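You operate a simulated robot arm through the tools that you are given. There is no shell and no other tool. Be economical: measure what you need, move in short steps, check, and stop when the job is done.

You are at the controls of a simulated two-armed robot. One attempt, no reset.

JOB
Tape pack No 42 shut, lay it in the blue-rimmed basket and slot in its card.
Fine: two strips from the grey board go across the loose fold; the card with the same number goes into that basket's holder, print outward.

Only the result counts: the job must be done as asked and must still hold three seconds after the hand-in. Knocking over, shifting, dropping, spilling or breaking anything else fails it. Flat cloth is picked up by pressing the open fingertips on it (5 to 10 N) and closing them slowly along it; thin cloth reads only 2 to 8 mm in the jaws.

ROBOT AND FRAMES
Two 7-joint arms with two-finger parallel grippers on one trunk, on a base that drives. Base frame: it is fixed to the floor where the robot stands at the start and does not move with it; the origin is under the middle of the robot, x ahead of it, y to its left, z up. Lengths are in mm, angles in rad, forces in N, time in s.
The left shoulder is at the start at [60, 143, 971], the right one opposite. With the tool pointing down near the work surface each hand reaches from about 320 to 740 mm from the robot's upright axis, wherever it stands, measured 20 degrees to its own side. Places, roughly: card holder on the blue rimmed basket [700, -900, 1000]; inside of the blue rimmed basket [800, -900, 1000]; pack [500, -1500, 1000]; tape strip (2x10x3 cm) [600, -100, 900]. Payload 1.57 kg a hand.
Tool frame (each hand has its own): the origin (TCP) lies between the finger pads and is the grasp point; the fingertips stand 30 mm ahead of it; z points along the fingers, y is the line along which they close. The gripper opens to 110 mm. The fingers are 24 mm wide and 12 mm thick; the gripper's body (48 by 112 mm) begins 78 mm behind the TCP.
Orientation is told as [roll, pitch, yaw] about the base's x, y, z axes, in that order, counted from this pose: with the fingers straight down and closing along the base's y, the tool's x points along the base's -x, its y along +y and its z along -z.

CONTROLS
- The arms move only by the tool jog_arm. It takes "left_series", "right_series" or both (then of equal length, played together; a hand with none holds still); each is a list of rows, each an object (a shift or turn left out is 0, a gripper value left out holds the last) with "fingers": the opening, from 0 (shut) to 1 (fully open); "linear": the shift along the tool's x, y, z in units of 400 mm (1.0 is 400 mm), a list of three; "dr": the turn, a rotation vector about the tool's x, y, z in units of 90 degrees (1.0 is 90 degrees), a list of three. In form: [{"fingers": fingers, "linear": [tx, ty, tz], "dr": [rx, ry, rz]}, ...]. A call has 1 to 12 rows; each row is the pose to reach, as a shift and turn from the pose commanded when the call began, along the tool's axes at that moment. A call with a number of a shift or a turn outside -1 to 1 is refused whole. A row lasts 0.2 s, in which the tool goes at most 50 mm and 0.15 rad; a call with a longer step from one row to the next is refused whole, and so is a gripper value outside its range. A pose out of reach is approached as far as the arm can. The call stops where the force on the tool passes 90 N (or 10 N more than at its start, if that is more) or the arm is blocked; 0.2 s more then pass. Each finger travels about 45 mm/s and halts on what it meets, pressing with about 38 N; the grip force reading is that of the motor and also rises with nothing between the fingers. The clock runs only during rows and for 0.2 s after the last one: add rows that repeat a pose to give the fingers time. The reply holds the time, the measured pose of the TCP, the force on the tool along the base axes, the opening and the grip force, in the units named above and with some noise, with the torque about the TCP (base axes, N m) and any sound that the robot's microphone picked up.
- Cameras (640 x 400 px; columns grow to the right, rows downward): "scene" is now at [48, -14, 1586.1]; the picture's right is [-0.16, -0.99, 0.00], its down [-0.70, 0.11, -0.70] and it looks along [0.70, -0.11, -0.71] (base axes); focal length 252 px, centre (320, 200). "left" rides on the left gripper at [70, -16, -141] in its tool frame; the picture's right is [0.23, 0.97, 0.00], its down [-0.86, 0.20, -0.48] and it looks along [-0.47, 0.11, 0.88] (tool axes); focal length 222 px, centre (320, 200). "right" rides on the right gripper at [70, 16, -141] in its tool frame; the picture's right is [-0.23, 0.97, 0.00], its down [-0.86, -0.20, -0.48] and it looks along [-0.47, -0.11, 0.88] (tool axes); focal length 222 px, centre (320, 200). There is no depth. A picture from a camera that has moved, and an enlarged one, comes with that camera's place and axes in the base frame and with its lens.
- grab_frame(camera): a new picture of that camera. No time passes.
- raise_lower(by): slides the trunk up (or, below 0, down) by that many mm; the arms and the scene camera ride with it, the base frame stays. It gives what a move gives, with no picture.
- steer(legs): drives the robot by 1 to 6 legs, each [ahead, left, turn to the left] in mm, mm and rad, along the robot's own axes; the way and the turn of a leg run together, so that a leg with both is an arc; at most 1500 mm and 3.142 rad a leg. The arms and the cameras ride along, it lands a little off, and it stops where it bumps. It gives what a move gives.
- pan_tilt(pan, tilt): turns the head with the scene camera to pan (to the left, within 1.501 rad either way) and tilt (down, from -0.506 to 1.204), counted from straight ahead of the robot. It gives what a move gives.
- inspect(camera, box): a new picture of the part [left, top, right, bottom] of that camera's present view, enlarged. No time passes.
- sign_off(): hands the job in; it is judged then, once.

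Go step by step. Nothing tells you exact positions but the pictures and the camera data: compare them with the known pose of the tool, close in by small moves and look again before you grip or let go. The budget is 120 turns and 88 pictures, counting those below and the enlarged ones. Unless the task says otherwise, let go and move clear before handing in, and close with one line.

The tools are called after "Emit:" as a command line: name --argument value ..., lists and objects as JSON in quotes. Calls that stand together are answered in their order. jog_arm: Moves the arms, as the interface text tells. Its arguments: {"type":"object","properties":{"left_series":{"type":"array","items":{"type":"object","properties":{"fingers":{"type":"number"},"linear":{"type":"array","items":{"type":"number"}},"dr":{"type":"array","items":{"type":"number"}}}}},"right_series":{"type":"array","items":{"type":"object","properties":{"fingers":{"type":"number"},"linear":{"type":"array","items":{"type":"number"}},"dr":{"type":"array","items":{"type":"number"}}}}}},"required":[]} The other tools are called the same way: raise_lower (by) slides the trunk up or down; steer (legs) drives the base; pan_tilt (pan, tilt) turns the head that bears the scene camera; grab_frame (camera) takes a picture; inspect (camera, box) takes an enlarged picture of a part of a camera's view; sign_off () hands the job in.

At the start:

```text
clock: 0.0
left_tcp_pos: [452.4, 90.9, 1158.9]
left_ee_rot: [0.0, -0.001, 0.0]
left_contact_force: [-0.1, 0.0, -0.2]
left_moment: [-0.03, 0.02, -0.01]
left_finger_gap: 110.1
left_gripper_force: 0.1
right_tcp_pos: [417.7, -195.2, 1118.7]
right_ee_rot: [-0.002, -0.001, 0.001]
right_contact_force: [0.9, -0.3, 0.0]
right_moment: [0.01, -0.01, 0.02]
right_finger_gap: 109.9
right_gripper_force: 0.1
trunk travel left (down, up): [-570.0, 20.0]
robot x, y, heading: [-1.7, 1.8, -0.001]
head pan, tilt: [-0.161, 0.789]
```

scene: 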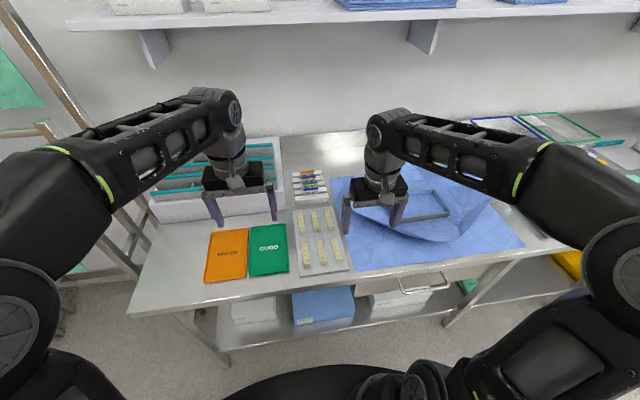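
right: 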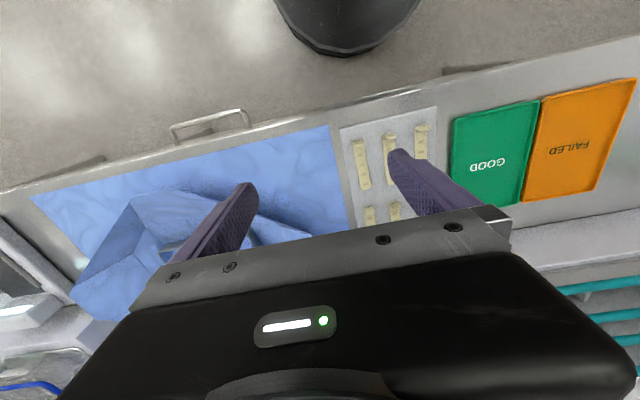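
left: 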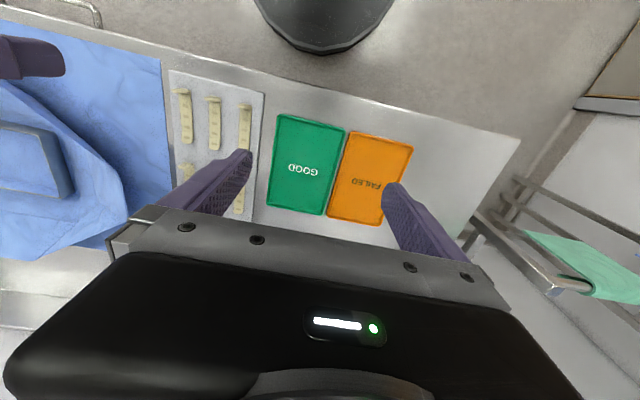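

I see the work table with the grey strip board ahead, a blue wrap beside it, and baskets to the right. I look to the right for the pack, the basket and the cards.

Emit:
pan_tilt --pan -1.0 --tilt 0.6

Emit:
grab_frame --camera "scene"

Emit:
inspect --camera "right" --box '[330, 90, 460, 240]'

```text
clock: 1.2
left_tcp_pos: [451.2, 90.9, 1158.9]
left_ee_rot: [0.0, -0.001, -0.001]
left_contact_force: [0.0, -0.6, -0.2]
left_moment: [-0.01, -0.01, 0.01]
left_finger_gap: 109.9
left_gripper_force: 0.1
right_tcp_pos: [418.0, -196.2, 1117.8]
right_ee_rot: [0.0, 0.0, -0.001]
right_contact_force: [-0.2, -0.6, -0.1]
right_moment: [-0.05, -0.01, -0.01]
right_finger_gap: 109.9
right_gripper_force: 0.0
trunk travel left (down, up): [-570.0, 20.0]
robot x, y, heading: [-2.7, 1.1, -0.002]
head pan, tilt: [-1.0, 0.6]
```

```text
84 pictures are left
camera scene: at [15.6, -75.4, 1602.0], right [-0.84, -0.54, 0.0], down [-0.31, 0.48, -0.82], along [0.45, -0.69, -0.57], focal length 252 px, centre (320, 200)
```

scene: 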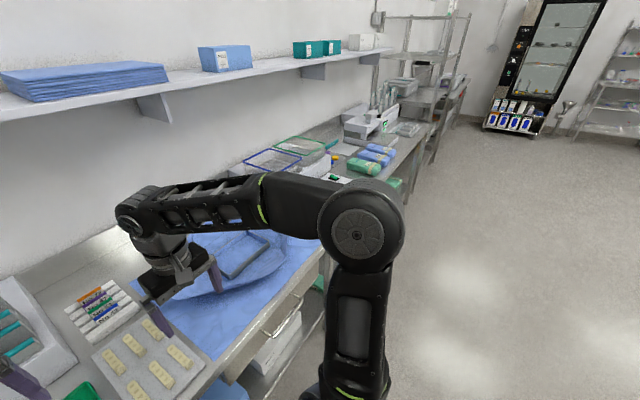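

```text
2.67 times, centred on (395, 165) of right
camera zoom: at [348.1, -179.6, 1259.7], right [0.23, 0.97, 0.0], down [0.86, -0.2, 0.48], along [0.47, -0.11, -0.88], focal length 592 px, centre (120, 293)
```

zoom: 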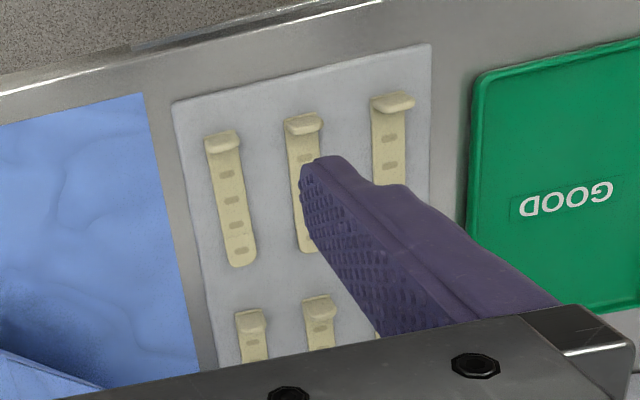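

The pack area lies far right. I enlarge that part of the view.

Emit:
inspect --camera "scene" --box '[230, 80, 450, 220]'

Emit:
inspect --camera "scene" --box '[50, 220, 300, 400]'

```text
2.86 times, centred on (340, 150) of scene
camera zoom: at [15.6, -75.4, 1602.0], right [-0.84, -0.54, 0.0], down [-0.31, 0.48, -0.82], along [0.45, -0.69, -0.57], focal length 721 px, centre (263, 343)
```

zoom: 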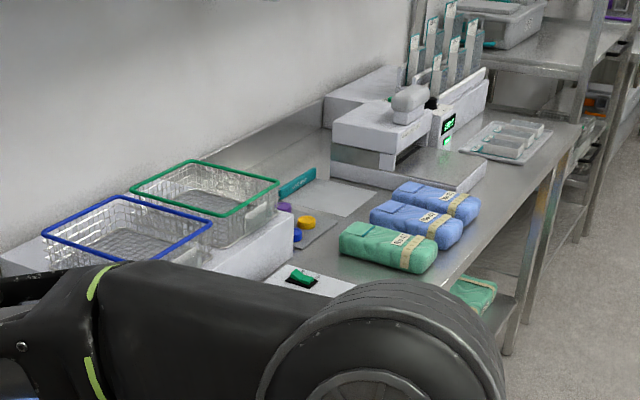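

```text
2.22 times, centred on (175, 310) of scene
camera zoom: at [15.6, -75.4, 1602.0], right [-0.84, -0.54, 0.0], down [-0.31, 0.48, -0.82], along [0.45, -0.69, -0.57], focal length 560 px, centre (642, -44)
```

zoom: 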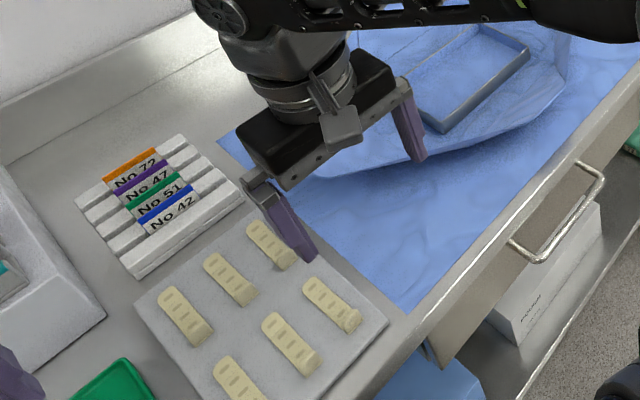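

Cards stand in a rack by the strip board (No 42, blue, is the front one), and three packs lie far right. I drive back a bit and right to see the packs and the basket.

Emit:
steer --legs '[[-150, 0, 0], [0, -1200, 0]]'

Emit:
pan_tilt --pan -0.1 --tilt 0.7

Emit:
grab_frame --camera "scene"

Emit:
grab_frame --camera "right"

```text
clock: 8.2
left_tcp_pos: [303.0, -1109.7, 1158.9]
left_ee_rot: [0.0, -0.001, -0.003]
left_contact_force: [-1.2, 0.5, -0.4]
left_moment: [-0.02, 0.0, 0.01]
left_finger_gap: 110.0
left_gripper_force: 0.0
right_tcp_pos: [266.8, -1395.1, 1117.7]
right_ee_rot: [0.001, -0.001, -0.003]
right_contact_force: [0.2, 0.0, -0.3]
right_moment: [0.01, -0.04, -0.01]
right_finger_gap: 110.2
right_gripper_force: 0.0
trunk travel left (down, up): [-570.0, 20.0]
robot x, y, heading: [-154.0, -1199.8, -0.003]
head pan, tilt: [-1.0, 0.6]
```

```text
clock: 9.4
left_tcp_pos: [302.4, -1109.2, 1159.0]
left_ee_rot: [0.0, -0.002, -0.001]
left_contact_force: [0.5, 0.1, -1.0]
left_moment: [0.03, 0.02, 0.02]
left_finger_gap: 110.2
left_gripper_force: 0.1
right_tcp_pos: [266.7, -1394.2, 1118.5]
right_ee_rot: [0.002, 0.0, -0.004]
right_contact_force: [1.0, 0.4, -0.7]
right_moment: [0.01, -0.02, -0.02]
right_finger_gap: 109.9
right_gripper_force: 0.1
trunk travel left (down, up): [-570.0, 20.0]
robot x, y, heading: [-146.5, -1202.8, -0.002]
head pan, tilt: [-0.099, 0.7]
```

```text
80 pictures are left
camera scene: at [-98.5, -1208.1, 1593.4], right [-0.1, -0.99, 0.0], down [-0.64, 0.07, -0.76], along [0.76, -0.08, -0.64], focal length 252 px, centre (320, 200)
```

scene: 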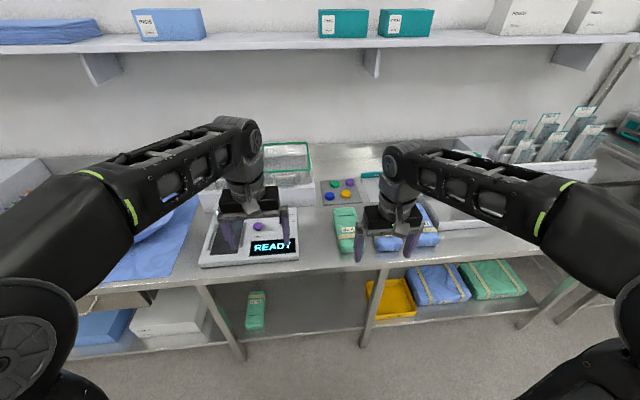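

```text
79 pictures are left
camera right: at [196.8, -1378.9, 1259.7], right [0.23, 0.97, 0.0], down [0.85, -0.2, 0.48], along [0.47, -0.11, -0.88], focal length 222 px, centre (320, 200)
```

right: 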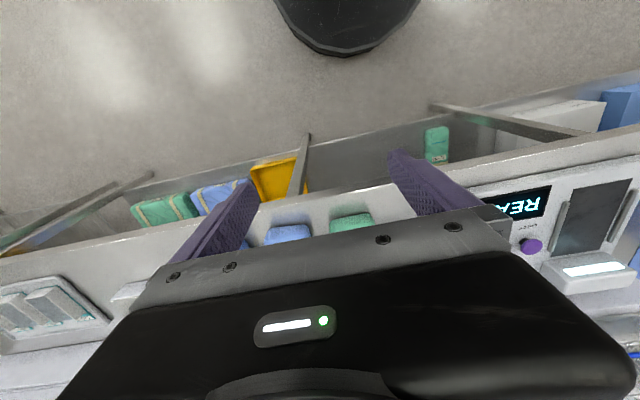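

The right arm hides the packs. I shift right so that they show between the arms.

Emit:
steer --legs '[[0, -260, 0]]'

Emit:
inspect --camera "scene" --box '[160, 120, 420, 300]'

```text
clock: 11.3
left_tcp_pos: [301.3, -1367.2, 1159.7]
left_ee_rot: [-0.001, -0.001, -0.002]
left_contact_force: [-0.6, -0.2, 0.3]
left_moment: [0.04, -0.01, 0.02]
left_finger_gap: 110.2
left_gripper_force: 0.1
right_tcp_pos: [265.9, -1653.9, 1118.7]
right_ee_rot: [0.001, 0.001, -0.001]
right_contact_force: [-0.1, 0.3, -0.6]
right_moment: [0.04, 0.03, 0.0]
right_finger_gap: 109.8
right_gripper_force: 0.1
trunk travel left (down, up): [-570.0, 20.0]
robot x, y, heading: [-151.3, -1454.9, -0.002]
head pan, tilt: [-0.099, 0.7]
```

```text
2.22 times, centred on (290, 210) of scene
camera zoom: at [-99.0, -1467.0, 1593.4], right [-0.1, -0.99, 0.0], down [-0.64, 0.07, -0.76], along [0.76, -0.08, -0.64], focal length 560 px, centre (387, 178)
```

zoom: 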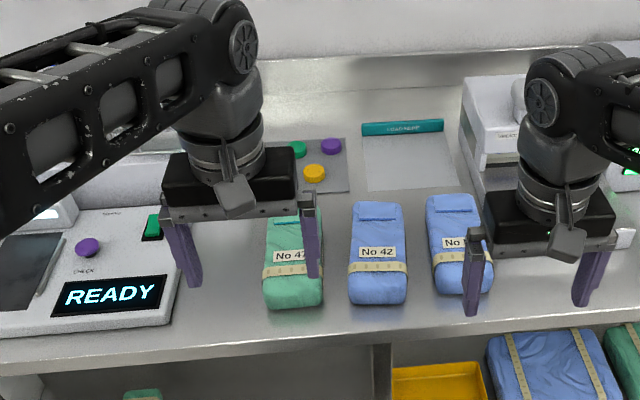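

Pack No 42 is the middle one, at about [490, -1515]. I enlarge it to see its loose fold.

Emit:
inspect --camera "scene" --box '[270, 200, 360, 260]'

```text
6.67 times, centred on (315, 230) of scene
camera zoom: at [-99.0, -1467.0, 1593.4], right [-0.1, -0.99, 0.0], down [-0.64, 0.07, -0.76], along [0.76, -0.08, -0.64], focal length 1681 px, centre (353, 0)
```

zoom: 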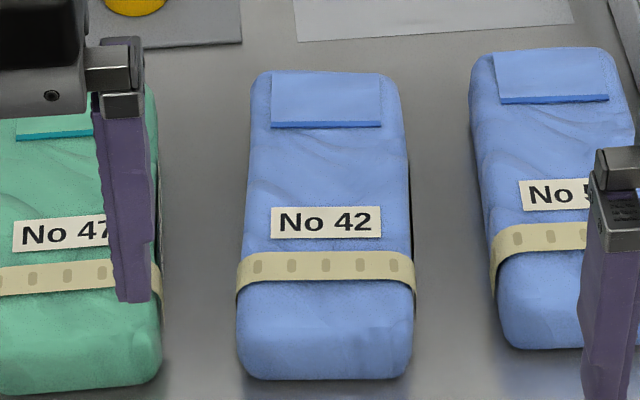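

The loose fold is the flap at the far end of pack 42, with its edge running along y; the strips must cross that edge along x. I go back to the board to fetch two strips, one in each hand.

Emit:
steer --legs '[[0, 1360, 0], [150, 0, 0]]'

Emit:
pan_tilt --pan 0 --tilt 0.9

Emit:
inspect --camera "scene" --box '[220, 80, 420, 320]'

Emit:
grab_frame --camera "left"

```text
clock: 19.1
left_tcp_pos: [467.8, 11.3, 1158.2]
left_ee_rot: [0.0, -0.001, -0.02]
left_contact_force: [1.1, -0.4, -0.3]
left_moment: [0.02, 0.05, -0.02]
left_finger_gap: 110.0
left_gripper_force: 0.1
right_tcp_pos: [425.8, -275.2, 1117.5]
right_ee_rot: [0.0, 0.003, -0.019]
right_contact_force: [1.4, -0.2, -0.3]
right_moment: [0.0, 0.02, -0.01]
right_finger_gap: 110.2
right_gripper_force: 0.0
trunk travel left (down, up): [-570.0, 20.0]
robot x, y, heading: [11.6, -74.5, -0.02]
head pan, tilt: [-0.099, 0.7]
```

```text
clock: 19.9
left_tcp_pos: [465.3, 10.3, 1158.9]
left_ee_rot: [0.001, -0.002, -0.019]
left_contact_force: [0.2, -0.8, -0.6]
left_moment: [-0.01, 0.0, -0.02]
left_finger_gap: 109.9
left_gripper_force: 0.1
right_tcp_pos: [425.6, -275.9, 1118.0]
right_ee_rot: [-0.001, 0.0, -0.019]
right_contact_force: [1.0, 0.2, -0.3]
right_moment: [-0.03, -0.02, 0.01]
right_finger_gap: 110.0
right_gripper_force: 0.0
trunk travel left (down, up): [-570.0, 20.0]
robot x, y, heading: [14.8, -72.5, -0.022]
head pan, tilt: [0.0, 0.901]
```

```text
1.67 times, centred on (320, 200) of scene
camera zoom: at [54.8, -73.4, 1577.3], right [-0.02, -1.0, 0.0], down [-0.78, 0.02, -0.62], along [0.62, -0.01, -0.78], focal length 420 px, centre (320, 200)
```

zoom: 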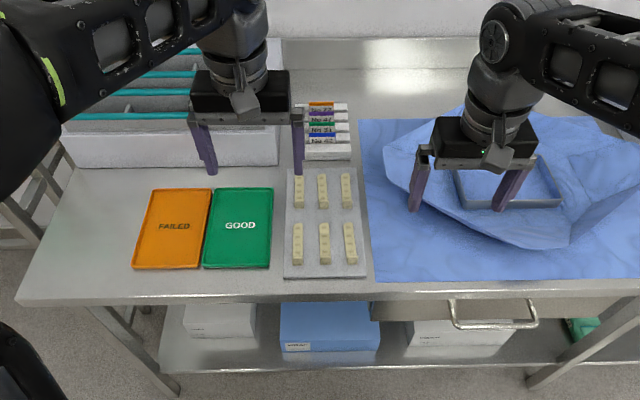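

```text
75 pictures are left
camera left: at [394.9, -3.7, 1300.7], right [-0.21, 0.98, 0.0], down [0.86, 0.18, 0.48], along [0.47, 0.1, -0.88], focal length 222 px, centre (320, 200)
```

left: 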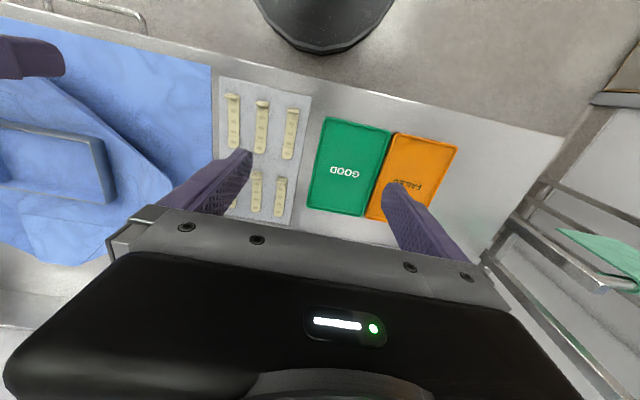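

The six strips have their raised tabs at the robot-side ends, at about x 448, z 900. I bring the left hand over the front-left strip at about y -38 and look.

Emit:
jog_arm --left_series '[{"fingers": 0.3, "linear": [0.01, -0.04, 0.1]}, {"linear": [0.03, -0.08, 0.2]}, {"linear": [0.04, -0.12, 0.29]}, {"linear": [0.04, -0.12, 0.37]}, {"linear": [0.04, -0.12, 0.37]}, {"linear": [0.04, -0.12, 0.37]}]'

Emit:
grab_frame --camera "left"

Emit:
inspect --camera "scene" --box '[280, 160, 370, 260]'

```text
clock: 21.3
left_tcp_pos: [450.4, -38.2, 1010.7]
left_ee_rot: [-0.001, 0.0, -0.019]
left_contact_force: [-0.1, -0.2, -0.1]
left_moment: [0.02, 0.0, -0.01]
left_finger_gap: 33.0
left_gripper_force: 0.2
right_tcp_pos: [424.7, -275.8, 1118.6]
right_ee_rot: [0.0, 0.001, -0.019]
right_contact_force: [0.5, -0.5, 0.7]
right_moment: [0.02, -0.02, 0.01]
right_finger_gap: 110.1
right_gripper_force: 0.0
trunk travel left (down, up): [-570.0, 20.0]
robot x, y, heading: [9.3, -71.6, -0.017]
head pan, tilt: [0.0, 0.901]
```

```text
74 pictures are left
camera left: at [378.5, -51.6, 1152.2], right [-0.21, 0.98, 0.0], down [0.86, 0.18, 0.48], along [0.47, 0.1, -0.88], focal length 222 px, centre (320, 200)
```

left: 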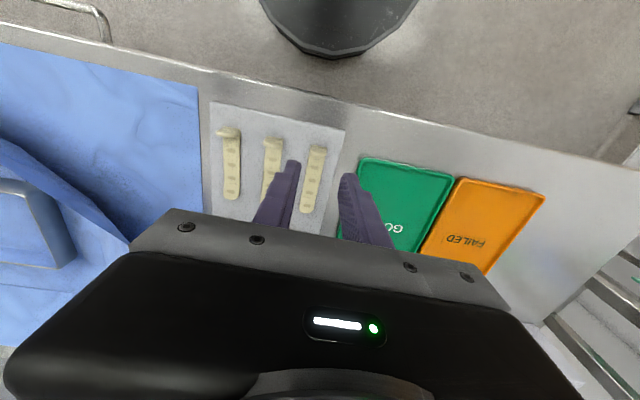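

```text
4.00 times, centred on (325, 210) of scene
camera zoom: at [55.1, -73.3, 1577.3], right [-0.02, -1.0, 0.0], down [-0.78, 0.02, -0.62], along [0.62, -0.01, -0.78], focal length 1009 px, centre (300, 160)
```

zoom: 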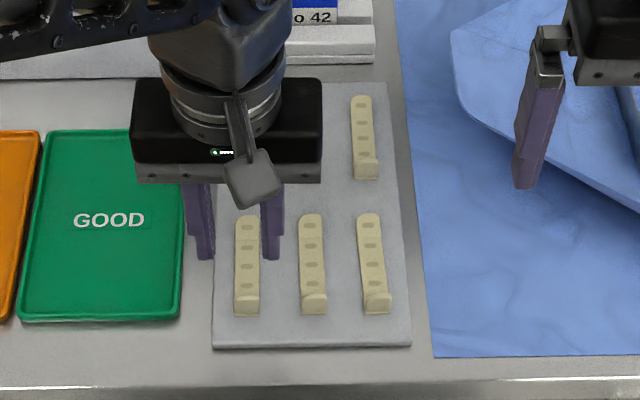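

The hand is centred over the front-left strip. I lower it in steps until the fingertips straddle the tab.

Emit:
jog_arm --left_series '[{"fingers": 0.3, "linear": [0, -0.002, 0.08]}, {"linear": [0, -0.002, 0.16]}, {"linear": [0, -0.002, 0.19]}, {"linear": [0, -0.002, 0.19]}]'

Emit:
inspect --camera "left" --box '[200, 90, 420, 250]'

Emit:
inspect --camera "right" --box '[320, 60, 640, 240]'

```text
clock: 22.3
left_tcp_pos: [449.2, -37.6, 936.1]
left_ee_rot: [0.0, -0.003, -0.02]
left_contact_force: [0.2, 0.1, -0.1]
left_moment: [-0.01, -0.02, 0.03]
left_finger_gap: 32.9
left_gripper_force: 0.0
right_tcp_pos: [424.7, -274.9, 1117.5]
right_ee_rot: [0.001, 0.0, -0.018]
right_contact_force: [-0.2, 0.3, 0.6]
right_moment: [0.01, 0.0, 0.03]
right_finger_gap: 110.1
right_gripper_force: 0.0
trunk travel left (down, up): [-570.0, 20.0]
robot x, y, heading: [11.5, -72.7, -0.022]
head pan, tilt: [0.0, 0.901]
```

```text
2.50 times, centred on (310, 170) of left
camera zoom: at [378.7, -52.5, 1076.6], right [-0.21, 0.98, 0.0], down [0.86, 0.18, 0.48], along [0.47, 0.1, -0.88], focal length 555 px, centre (345, 275)
```

zoom: 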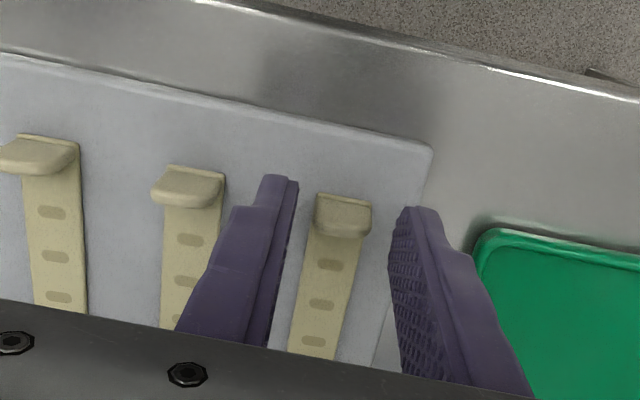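

```text
2.00 times, centred on (480, 150) of right
camera zoom: at [356.2, -257.8, 1259.8], right [0.25, 0.97, 0.0], down [0.85, -0.22, 0.48], along [0.46, -0.12, -0.88], focal length 444 px, centre (0, 300)
```

zoom: 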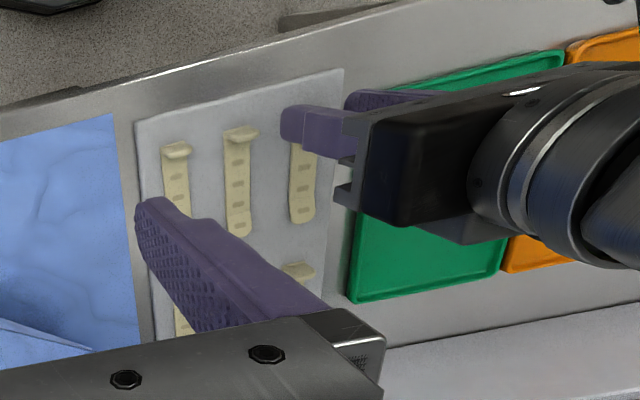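

Centred well on the tab. I go a little lower, watching the force, then close.

Emit:
jog_arm --left_series '[{"fingers": 0.3, "linear": [0, 0, 0.012]}, {"linear": [0, 0, 0.024]}, {"linear": [0, 0, 0.03]}]'

Emit:
inspect --camera "left" --box '[200, 90, 420, 250]'

```text
clock: 23.1
left_tcp_pos: [449.9, -37.0, 923.0]
left_ee_rot: [0.0, -0.003, -0.02]
left_contact_force: [0.6, 0.6, 1.2]
left_moment: [-0.02, 0.01, 0.02]
left_finger_gap: 32.8
left_gripper_force: 0.1
right_tcp_pos: [424.7, -275.0, 1117.8]
right_ee_rot: [0.0, -0.001, -0.019]
right_contact_force: [-0.8, -0.8, -0.1]
right_moment: [0.03, 0.0, 0.0]
right_finger_gap: 110.0
right_gripper_force: 0.1
trunk travel left (down, up): [-570.0, 20.0]
robot x, y, heading: [11.3, -68.3, -0.02]
head pan, tilt: [0.0, 0.901]
```

```text
2.50 times, centred on (310, 170) of left
camera zoom: at [378.6, -52.4, 1064.3], right [-0.21, 0.98, 0.0], down [0.86, 0.18, 0.48], along [0.47, 0.1, -0.88], focal length 555 px, centre (345, 275)
```

zoom: 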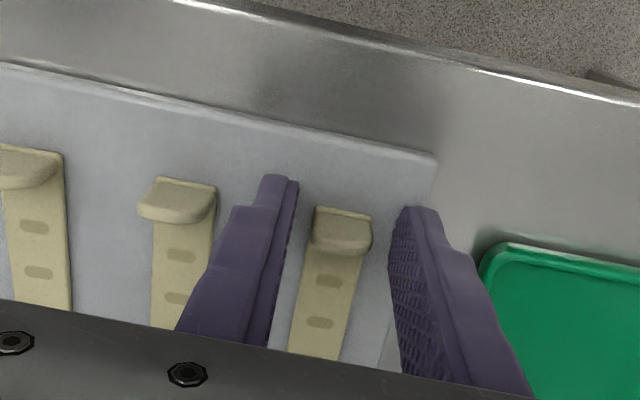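

The tab stands upright from about z 883 to 918, and the tips straddle it. I close and lift a little.

Emit:
jog_arm --left_series '[{"fingers": 0.0}, {"fingers": 0.0}, {"fingers": 0.0}]'

Emit:
jog_arm --left_series '[{"linear": [0, 0, -0.02]}, {"linear": [0, 0, -0.08]}, {"linear": [0, 0, -0.18]}, {"linear": [0, 0, -0.28]}]'

Emit:
grab_frame --camera "left"

Emit:
inspect --camera "scene" --box '[230, 120, 390, 260]'

```text
clock: 23.9
left_tcp_pos: [448.0, -38.7, 923.1]
left_ee_rot: [-0.002, -0.001, -0.018]
left_contact_force: [0.4, -0.1, 0.2]
left_moment: [0.01, 0.01, -0.02]
left_finger_gap: 17.9
left_gripper_force: 32.2
right_tcp_pos: [424.8, -275.7, 1118.5]
right_ee_rot: [0.0, 0.001, -0.019]
right_contact_force: [-0.7, 0.1, 0.3]
right_moment: [0.02, -0.01, 0.02]
right_finger_gap: 110.0
right_gripper_force: 0.1
trunk travel left (down, up): [-570.0, 20.0]
robot x, y, heading: [12.0, -68.7, -0.016]
head pan, tilt: [0.0, 0.901]
```

```text
clock: 24.9
left_tcp_pos: [449.3, -39.6, 1035.8]
left_ee_rot: [-0.001, -0.002, -0.02]
left_contact_force: [-0.1, 0.6, 0.5]
left_moment: [0.0, -0.01, 0.01]
left_finger_gap: 17.6
left_gripper_force: 32.3
right_tcp_pos: [423.2, -275.1, 1118.6]
right_ee_rot: [0.001, 0.001, -0.02]
right_contact_force: [0.3, 0.5, -1.1]
right_moment: [0.03, 0.0, 0.01]
right_finger_gap: 110.1
right_gripper_force: 0.0
trunk travel left (down, up): [-570.0, 20.0]
robot x, y, heading: [8.4, -70.7, -0.02]
head pan, tilt: [0.0, 0.901]
```

```text
69 pictures are left
camera left: at [378.0, -52.9, 1176.8], right [-0.21, 0.98, 0.0], down [0.86, 0.18, 0.48], along [0.47, 0.1, -0.88], focal length 222 px, centre (320, 200)
```

left: 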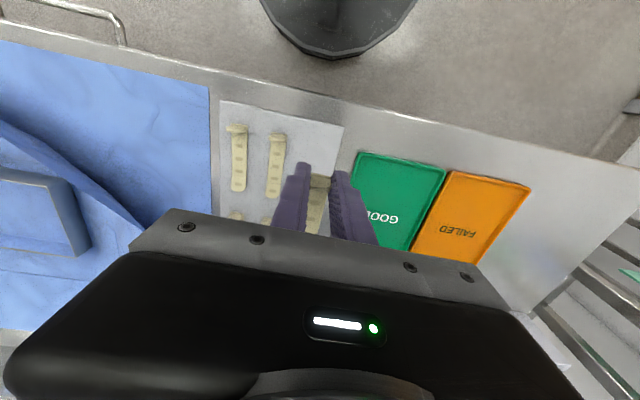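

```text
2.86 times, centred on (310, 190) of scene
camera zoom: at [54.6, -73.3, 1577.2], right [-0.02, -1.0, 0.0], down [-0.78, 0.02, -0.62], along [0.62, -0.01, -0.78], focal length 721 px, centre (349, 229)
```

zoom: 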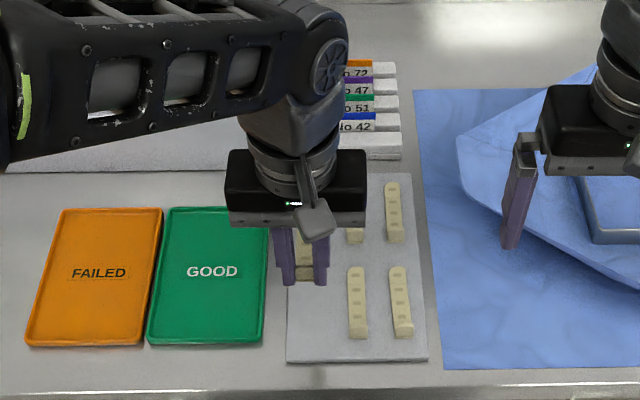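

The left hand holds its strip. I move it up and aside while the right hand goes over the front-right strip at about [451, -140].

Emit:
jog_arm --left_series '[{"linear": [0, 0.08, -0.08]}, {"linear": [0, 0.16, -0.16]}, {"linear": [0, 0.24, -0.24]}, {"linear": [0, 0.32, -0.26]}, {"linear": [0, 0.36, -0.26]}, {"linear": [0, 0.36, -0.26]}, {"linear": [0, 0.36, -0.26]}]' --right_series '[{"fingers": 0.3}, {"fingers": 0.3}, {"linear": [-0.02, 0.1, 0.04]}, {"linear": [-0.04, 0.2, 0.1]}, {"linear": [-0.06, 0.29, 0.16]}, {"linear": [-0.065, 0.337, 0.25]}, {"linear": [-0.065, 0.337, 0.32]}]'

Emit:
inspect --camera "right" --box '[220, 90, 440, 250]'

```text
clock: 26.5
left_tcp_pos: [452.8, 106.3, 1139.3]
left_ee_rot: [0.001, -0.002, -0.02]
left_contact_force: [0.6, -0.3, -0.2]
left_moment: [-0.02, 0.06, 0.0]
left_finger_gap: 17.5
left_gripper_force: 32.1
right_tcp_pos: [456.5, -141.2, 989.2]
right_ee_rot: [-0.001, 0.0, -0.018]
right_contact_force: [-0.2, -0.4, -0.2]
right_moment: [0.02, 0.01, -0.02]
right_finger_gap: 33.1
right_gripper_force: 0.0
trunk travel left (down, up): [-570.0, 20.0]
robot x, y, heading: [10.6, -71.6, -0.014]
head pan, tilt: [0.0, 0.901]
```

```text
2.50 times, centred on (330, 170) of right
camera zoom: at [386.5, -123.5, 1130.4], right [0.25, 0.97, 0.0], down [0.85, -0.22, 0.48], along [0.46, -0.12, -0.88], focal length 555 px, centre (295, 275)
```

zoom: 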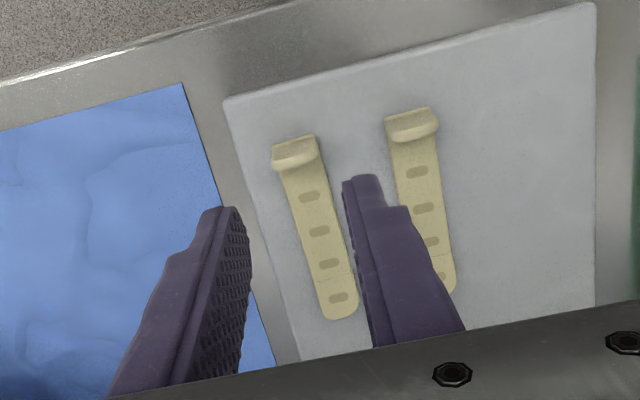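

The tab is at about [449, -141]. I correct x, lower to the same height as before and close.

Emit:
jog_arm --right_series '[{"linear": [0.016, 0, 0.06]}, {"linear": [0.016, 0, 0.12]}, {"linear": [0.016, 0, 0.15]}, {"linear": [0.016, 0, 0.165]}, {"linear": [0.016, 0, 0.165]}]'

Emit:
inspect --camera "right" --box '[220, 90, 440, 250]'

```text
clock: 27.7
left_tcp_pos: [451.6, 105.3, 1139.0]
left_ee_rot: [0.0, -0.003, -0.019]
left_contact_force: [0.3, 0.0, -0.4]
left_moment: [0.0, 0.03, 0.0]
left_finger_gap: 17.4
left_gripper_force: 32.3
right_tcp_pos: [447.7, -141.4, 923.6]
right_ee_rot: [0.001, 0.001, -0.019]
right_contact_force: [-0.3, -0.5, 0.0]
right_moment: [-0.04, 0.02, 0.03]
right_finger_gap: 33.0
right_gripper_force: 0.1
trunk travel left (down, up): [-570.0, 20.0]
robot x, y, heading: [10.4, -74.8, -0.023]
head pan, tilt: [0.0, 0.901]
```

```text
2.50 times, centred on (330, 170) of right
camera zoom: at [378.7, -123.5, 1065.5], right [0.25, 0.97, 0.0], down [0.85, -0.22, 0.48], along [0.46, -0.12, -0.88], focal length 555 px, centre (295, 275)
```

zoom: 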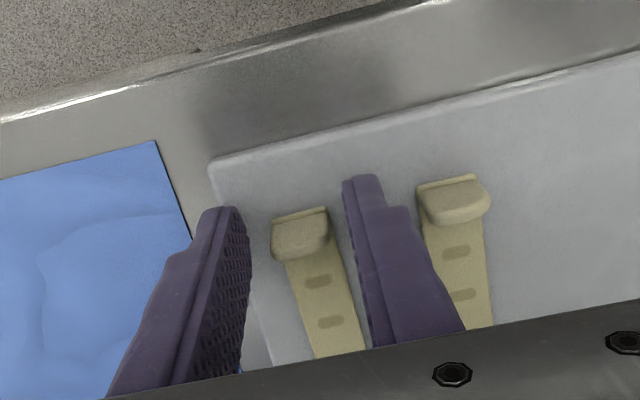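

Good alignment. I close, lift and back the base up.

Emit:
jog_arm --right_series '[{"fingers": 0.0}, {"fingers": 0.0}, {"fingers": 0.0}, {"linear": [0, 0, -0.02]}, {"linear": [0, 0, -0.1]}, {"linear": [0, 0, -0.22]}, {"linear": [0, -0.1, -0.34]}, {"linear": [0, -0.2, -0.42]}, {"linear": [0, -0.3, -0.48]}]'

Emit:
steer --legs '[[-130, 0, 0.018], [0, -1390, 0]]'

Emit:
grab_frame --camera "scene"

```text
refused: row 7 steps farther than a row can; nothing moved
```

```text
clock: 35.6
left_tcp_pos: [313.1, -1293.6, 1137.4]
left_ee_rot: [-0.001, -0.003, -0.006]
left_contact_force: [0.0, 0.4, 0.2]
left_moment: [0.02, -0.01, 0.01]
left_finger_gap: 17.5
left_gripper_force: 32.2
right_tcp_pos: [313.5, -1540.3, 923.8]
right_ee_rot: [0.0, -0.002, -0.009]
right_contact_force: [0.3, -0.3, 0.1]
right_moment: [0.04, -0.03, -0.01]
right_finger_gap: 32.9
right_gripper_force: 0.0
trunk travel left (down, up): [-570.0, 20.0]
robot x, y, heading: [-126.7, -1474.3, -0.007]
head pan, tilt: [0.0, 0.901]
```

```text
65 pictures are left
camera scene: at [-80.9, -1477.9, 1577.3], right [-0.01, -1.0, 0.0], down [-0.78, 0.01, -0.62], along [0.62, 0.0, -0.78], focal length 252 px, centre (320, 200)
```

scene: 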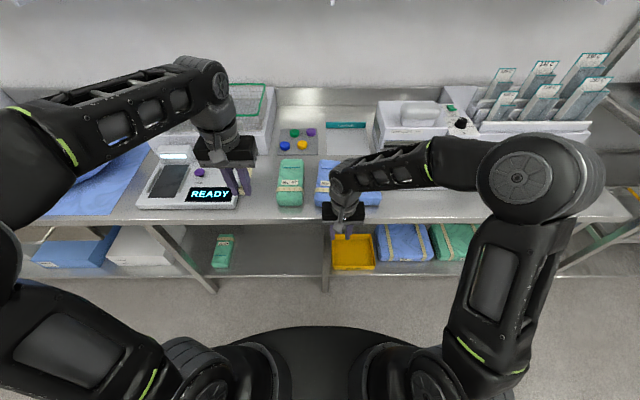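

The lift was refused as too long a step, so the base drove off with only the left strip; the right hand was open and clear, with no force or sound. I raise the right hand and use this trip to place the first strip.

Emit:
jog_arm --right_series '[{"linear": [0, 0, -0.1]}, {"linear": [0, 0, -0.2]}, {"linear": [0, 0, -0.3]}, {"linear": [0, 0, -0.4]}, {"linear": [0, -0.1, -0.45]}, {"linear": [0, -0.2, -0.5]}, {"linear": [0, -0.3, -0.52]}, {"linear": [0, -0.4, -0.52]}]'

Emit:
steer --legs '[[120, -50, 0.007]]'

Emit:
inspect --camera "scene" --box '[200, 80, 440, 260]'

Emit:
grab_frame --camera "left"

```text
clock: 37.4
left_tcp_pos: [314.1, -1295.1, 1138.3]
left_ee_rot: [-0.001, -0.001, -0.007]
left_contact_force: [-0.2, 0.5, 0.1]
left_moment: [-0.02, 0.03, 0.01]
left_finger_gap: 17.5
left_gripper_force: 32.1
right_tcp_pos: [311.0, -1702.0, 1132.0]
right_ee_rot: [-0.001, 0.0, -0.008]
right_contact_force: [-0.4, 0.3, 0.1]
right_moment: [0.02, 0.04, 0.0]
right_finger_gap: 33.2
right_gripper_force: 0.0
trunk travel left (down, up): [-570.0, 20.0]
robot x, y, heading: [-127.2, -1479.7, -0.007]
head pan, tilt: [0.0, 0.901]
```

```text
clock: 38.6
left_tcp_pos: [433.7, -1342.6, 1138.7]
left_ee_rot: [0.0, 0.0, 0.0]
left_contact_force: [0.6, -0.8, -0.4]
left_moment: [-0.01, 0.02, 0.03]
left_finger_gap: 17.4
left_gripper_force: 32.3
right_tcp_pos: [433.4, -1748.5, 1130.8]
right_ee_rot: [0.001, 0.0, 0.0]
right_contact_force: [0.2, -0.7, 0.8]
right_moment: [0.05, 0.05, 0.02]
right_finger_gap: 32.9
right_gripper_force: 0.1
trunk travel left (down, up): [-570.0, 20.0]
robot x, y, heading: [-5.1, -1525.5, -0.004]
head pan, tilt: [0.0, 0.901]
```

```text
2.22 times, centred on (320, 170) of scene
camera zoom: at [40.3, -1528.4, 1577.2], right [0.0, -1.0, 0.0], down [-0.78, 0.0, -0.62], along [0.62, 0.0, -0.78], focal length 560 px, centre (320, 267)
```

zoom: 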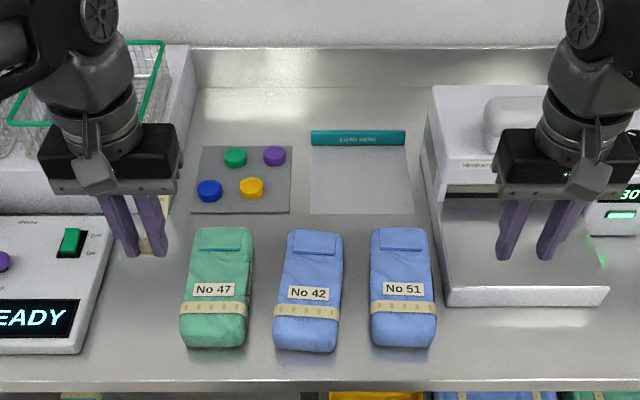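

```text
63 pictures are left
camera left: at [363.3, -1357.7, 1279.8], right [-0.23, 0.97, 0.0], down [0.86, 0.2, 0.48], along [0.47, 0.11, -0.88], focal length 222 px, centre (320, 200)
```

left: 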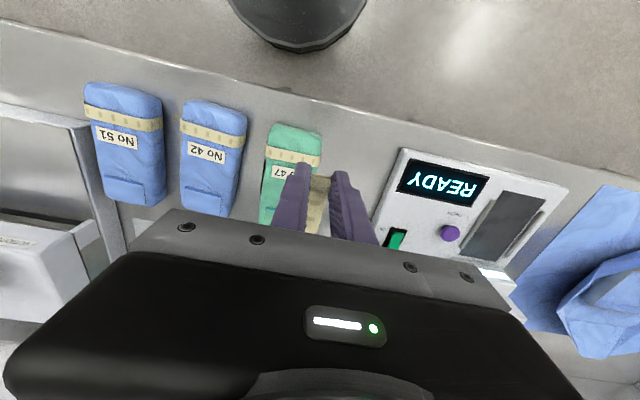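

Pack 42's label is at about [513, -1511, 924], the fold edge at about x 597, and the flap is centred at y -1518. I bring the left strip above [533, -1499] and look again.

Emit:
jog_arm --left_series '[{"linear": [-0.06, -0.1, 0]}, {"linear": [-0.12, -0.2, 0]}, {"linear": [-0.18, -0.3, 0.02]}, {"linear": [-0.2475, -0.391, 0.04]}, {"linear": [-0.2475, -0.391, 0.14]}, {"linear": [-0.2475, -0.391, 0.24]}, {"linear": [-0.2475, -0.391, 0.33]}, {"linear": [-0.2475, -0.391, 0.33]}]'

Emit:
grab_frame --camera "left"

Emit:
inspect --camera "scene" --box '[260, 120, 380, 240]'

Emit:
grab_frame --camera "right"

```text
clock: 40.5
left_tcp_pos: [529.6, -1499.4, 1006.7]
left_ee_rot: [0.003, -0.001, -0.002]
left_contact_force: [-0.1, 0.3, -0.2]
left_moment: [0.03, -0.03, 0.02]
left_finger_gap: 17.6
left_gripper_force: 32.0
right_tcp_pos: [432.1, -1748.0, 1131.1]
right_ee_rot: [0.0, 0.0, -0.002]
right_contact_force: [0.4, 0.7, 0.4]
right_moment: [0.01, 0.03, -0.02]
right_finger_gap: 32.9
right_gripper_force: 0.1
trunk travel left (down, up): [-570.0, 20.0]
robot x, y, heading: [0.8, -1530.1, 0.0]
head pan, tilt: [0.0, 0.901]
```

```text
62 pictures are left
camera left: at [459.8, -1515.1, 1148.2], right [-0.23, 0.97, 0.0], down [0.86, 0.2, 0.48], along [0.47, 0.11, -0.88], focal length 222 px, centre (320, 200)
```

left: 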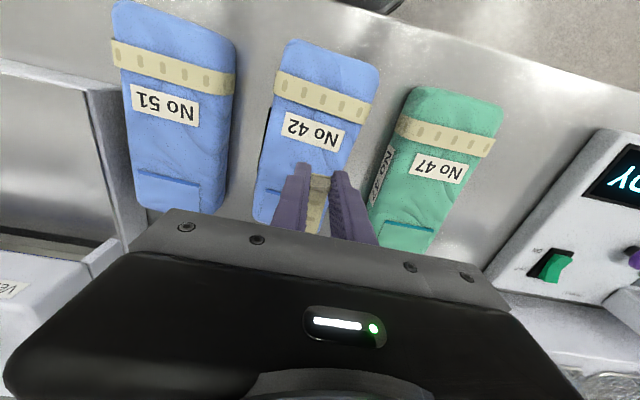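

```text
3.33 times, centred on (320, 180) of scene
camera zoom: at [38.2, -1528.1, 1577.3], right [0.0, -1.0, 0.0], down [-0.78, 0.0, -0.62], along [0.62, 0.0, -0.78], focal length 841 px, centre (320, 267)
```

zoom: 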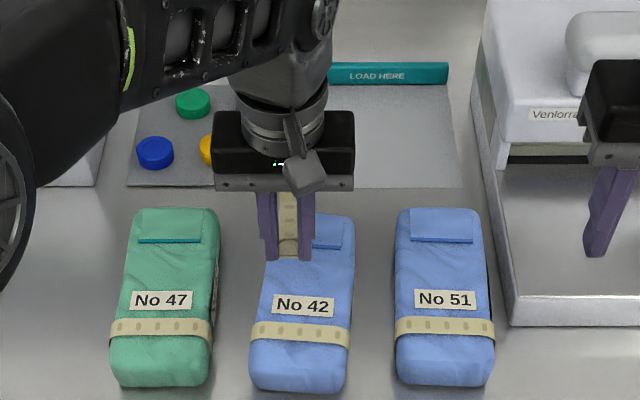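

```text
60 pictures are left
camera right: at [362.6, -1732.7, 1273.3], right [0.23, 0.97, 0.0], down [0.85, -0.2, 0.48], along [0.47, -0.11, -0.88], focal length 222 px, centre (320, 200)
```

right: 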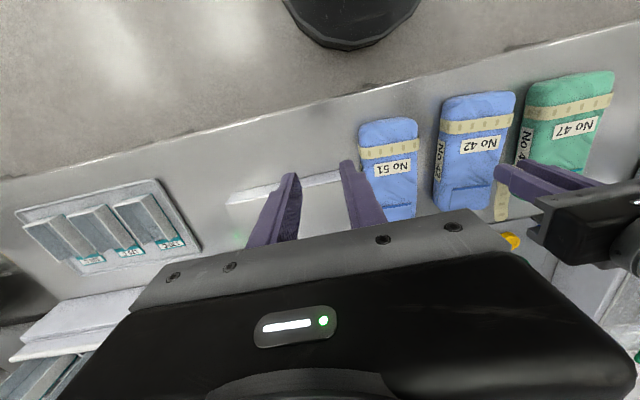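

The strip would span x 529 to 629 across the fold edge at about 583, beside the flap's centre. I lower it gently to contact.

Emit:
jog_arm --left_series '[{"linear": [0, 0, 0.05]}, {"linear": [0, 0, 0.085]}, {"linear": [0, 0, 0.095]}, {"linear": [0, 0, 0.1]}, {"linear": [0, 0, 0.1]}]'

```text
clock: 41.6
left_tcp_pos: [530.5, -1497.7, 965.7]
left_ee_rot: [0.0, -0.002, -0.002]
left_contact_force: [-1.0, 0.0, -0.7]
left_moment: [0.04, -0.02, 0.04]
left_finger_gap: 17.5
left_gripper_force: 32.6
right_tcp_pos: [431.9, -1747.1, 1132.2]
right_ee_rot: [0.0, 0.0, -0.001]
right_contact_force: [-0.9, -0.9, 0.2]
right_moment: [0.0, 0.0, -0.02]
right_finger_gap: 32.9
right_gripper_force: 0.1
trunk travel left (down, up): [-570.0, 20.0]
robot x, y, heading: [0.3, -1525.1, -0.001]
head pan, tilt: [0.0, 0.901]
```

Emit:
jog_arm --left_series '[{"linear": [0, 0, 0.005]}, {"linear": [0, 0, 0.01]}, {"linear": [0, 0, 0.015]}]'

Emit:
inspect --camera "right" --box '[400, 80, 640, 260]'

```text
clock: 42.5
left_tcp_pos: [531.0, -1498.7, 961.0]
left_ee_rot: [-0.001, -0.003, -0.002]
left_contact_force: [1.0, -0.3, 3.1]
left_moment: [-0.02, -0.26, 0.0]
left_finger_gap: 17.3
left_gripper_force: 32.5
right_tcp_pos: [432.2, -1748.8, 1132.5]
right_ee_rot: [0.001, 0.001, -0.001]
right_contact_force: [-0.2, -0.3, 0.6]
right_moment: [0.01, -0.02, 0.01]
right_finger_gap: 32.9
right_gripper_force: 0.1
trunk travel left (down, up): [-570.0, 20.0]
robot x, y, heading: [-5.7, -1526.2, -0.003]
head pan, tilt: [0.0, 0.901]
```

```text
2.22 times, centred on (520, 170) of right
camera zoom: at [362.3, -1732.3, 1273.6], right [0.23, 0.97, 0.0], down [0.85, -0.2, 0.48], along [0.47, -0.11, -0.88], focal length 494 px, centre (-124, 267)
```

zoom: 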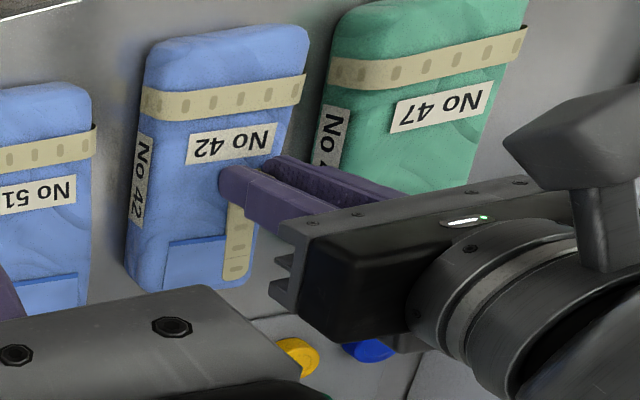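

It touches with 3 N and lies across the edge. I press a little more and release.

Emit:
jog_arm --left_series '[{"linear": [0, 0, 0.005]}, {"linear": [0, 0, 0.01]}, {"linear": [0, 0, 0.015]}, {"linear": [0, 0, 0.015]}]'

```text
clock: 43.5
left_tcp_pos: [531.1, -1498.3, 960.7]
left_ee_rot: [-0.004, -0.011, -0.003]
left_contact_force: [2.4, 3.9, 45.2]
left_moment: [0.24, -0.23, -0.19]
left_finger_gap: 17.4
left_gripper_force: 32.4
right_tcp_pos: [429.4, -1748.2, 1134.1]
right_ee_rot: [-0.001, -0.002, -0.003]
right_contact_force: [0.3, -0.4, -0.7]
right_moment: [-0.02, 0.05, 0.01]
right_finger_gap: 33.0
right_gripper_force: 0.0
trunk travel left (down, up): [-570.0, 20.0]
robot x, y, heading: [-7.2, -1526.5, -0.005]
head pan, tilt: [0.0, 0.901]
```

Firmly pressed at 45 N. I ease off, open slightly and rise.

Emit:
jog_arm --left_series '[{"linear": [0, 0, -0.009]}, {"linear": [0, 0, -0.011], "fingers": 0.26}, {"linear": [0, 0, -0.011], "fingers": 0.26}, {"linear": [0, 0, -0.011], "fingers": 0.26}, {"linear": [0, 0, -0.06], "fingers": 0.26}, {"linear": [0, 0, -0.15], "fingers": 0.26}]'

Emit:
grab_frame --camera "left"

Emit:
inspect --camera "right" --box '[400, 80, 640, 260]'

```text
clock: 44.9
left_tcp_pos: [528.3, -1497.6, 1014.6]
left_ee_rot: [0.002, 0.002, -0.002]
left_contact_force: [-0.7, -0.1, 0.2]
left_moment: [-0.01, 0.01, -0.01]
left_finger_gap: 28.2
left_gripper_force: 0.0
right_tcp_pos: [431.5, -1749.4, 1131.9]
right_ee_rot: [0.0, -0.003, -0.001]
right_contact_force: [0.0, -0.1, -0.6]
right_moment: [-0.01, 0.01, 0.02]
right_finger_gap: 32.9
right_gripper_force: 0.1
trunk travel left (down, up): [-570.0, 20.0]
robot x, y, heading: [-3.9, -1526.7, -0.004]
head pan, tilt: [0.0, 0.901]
```

```text
58 pictures are left
camera left: at [459.9, -1513.4, 1155.9], right [-0.23, 0.97, 0.0], down [0.86, 0.2, 0.48], along [0.47, 0.11, -0.88], focal length 222 px, centre (320, 200)
```

left: 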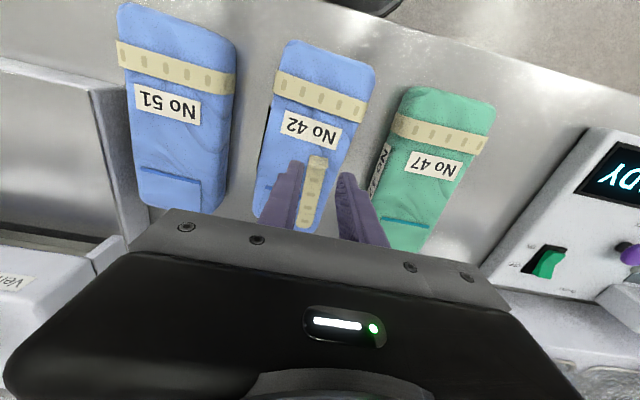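

```text
2.22 times, centred on (520, 170) of right
camera zoom: at [362.5, -1732.1, 1273.2], right [0.23, 0.97, 0.0], down [0.85, -0.2, 0.48], along [0.47, -0.11, -0.88], focal length 494 px, centre (-124, 267)
```

zoom: 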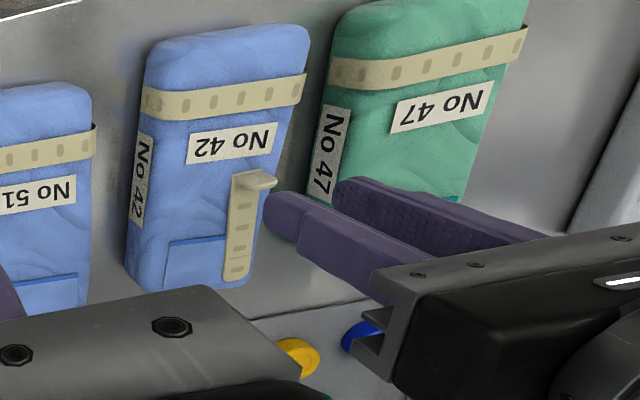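

The first strip is stuck well across the fold. I raise the hand and return for the second strip with the right hand.

Emit:
jog_arm --left_series '[{"linear": [0.05, 0.05, -0.08]}, {"linear": [0.1, 0.1, -0.16]}, {"linear": [0.15, 0.18, -0.24]}, {"linear": [0.2, 0.26, -0.3]}, {"linear": [0.2, 0.36, -0.3]}]'

Emit:
steer --legs '[[-130, 0, 0.004], [0, 1440, 0], [135, 0, 0]]'

Emit:
grab_frame --camera "scene"

```text
clock: 46.0
left_tcp_pos: [452.1, -1353.1, 1135.9]
left_ee_rot: [-0.002, 0.001, -0.004]
left_contact_force: [0.3, 0.5, -0.1]
left_moment: [-0.03, 0.01, 0.01]
left_finger_gap: 28.5
left_gripper_force: 0.0
right_tcp_pos: [431.6, -1748.0, 1131.9]
right_ee_rot: [0.0, 0.0, -0.002]
right_contact_force: [-0.7, 0.1, -1.0]
right_moment: [-0.04, -0.02, -0.03]
right_finger_gap: 32.8
right_gripper_force: 0.0
trunk travel left (down, up): [-570.0, 20.0]
robot x, y, heading: [-3.3, -1527.2, -0.005]
head pan, tilt: [0.0, 0.901]
```

```text
clock: 55.0
left_tcp_pos: [444.3, 89.9, 1134.6]
left_ee_rot: [0.001, 0.0, 0.012]
left_contact_force: [0.3, 0.3, -0.3]
left_moment: [0.02, 0.05, -0.03]
left_finger_gap: 28.6
left_gripper_force: 0.1
right_tcp_pos: [431.1, -304.3, 1130.9]
right_ee_rot: [0.001, 0.001, 0.013]
right_contact_force: [0.3, 0.3, -1.1]
right_moment: [-0.01, 0.05, -0.01]
right_finger_gap: 33.2
right_gripper_force: 0.1
trunk travel left (down, up): [-570.0, 20.0]
robot x, y, heading: [-11.3, -90.1, 0.012]
head pan, tilt: [0.0, 0.901]
```

```text
56 pictures are left
camera scene: at [35.0, -89.0, 1577.2], right [0.01, -1.0, 0.0], down [-0.78, -0.01, -0.62], along [0.62, 0.01, -0.78], focal length 252 px, centre (320, 200)
```

scene: 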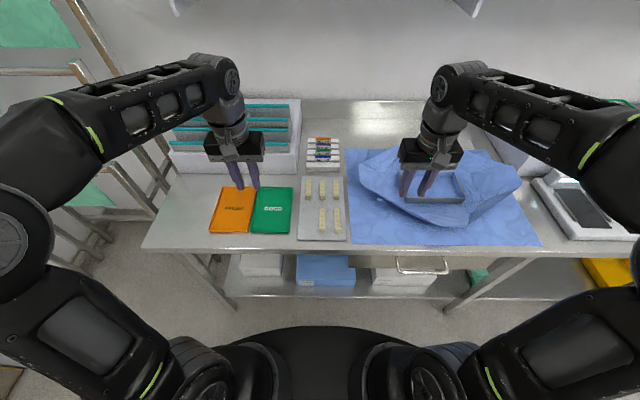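

The board and the rest are undisturbed. I bring the right hand over the front-right strip again.

Emit:
jog_arm --right_series '[{"linear": [-0.02, 0.1, 0.0]}, {"linear": [-0.04, 0.2, 0.04]}, {"linear": [-0.06, 0.3, 0.1]}, {"linear": [-0.06, 0.4075, 0.15]}, {"linear": [-0.06, 0.4075, 0.25]}, {"linear": [-0.06, 0.4075, 0.352]}, {"linear": [-0.06, 0.4075, 0.352], "fingers": 0.3}]'

Emit:
inspect --camera "right" --box '[220, 90, 440, 250]'

```text
clock: 56.6
left_tcp_pos: [442.9, 89.9, 1135.9]
left_ee_rot: [0.001, -0.002, 0.012]
left_contact_force: [-0.3, -0.3, 0.7]
left_moment: [0.03, 0.0, 0.03]
left_finger_gap: 28.8
left_gripper_force: 0.1
right_tcp_pos: [451.9, -142.2, 991.8]
right_ee_rot: [0.001, -0.001, 0.013]
right_contact_force: [-0.8, 0.0, -1.0]
right_moment: [0.0, 0.01, 0.03]
right_finger_gap: 33.1
right_gripper_force: 0.1
trunk travel left (down, up): [-570.0, 20.0]
robot x, y, heading: [-10.3, -89.2, 0.013]
head pan, tilt: [0.0, 0.901]
```

```text
2.50 times, centred on (330, 170) of right
camera zoom: at [382.3, -125.7, 1132.6], right [0.22, 0.98, 0.0], down [0.86, -0.19, 0.48], along [0.47, -0.1, -0.88], focal length 555 px, centre (295, 275)
```

zoom: 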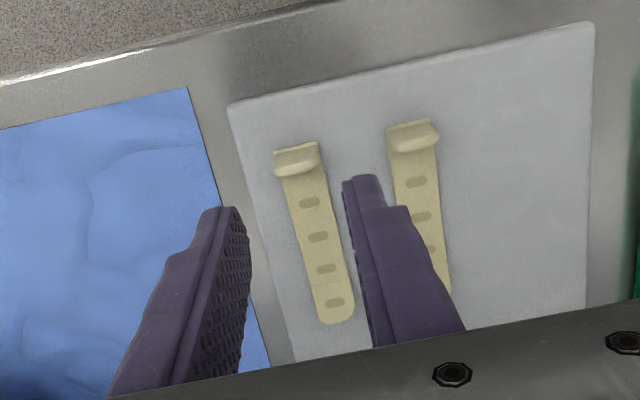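

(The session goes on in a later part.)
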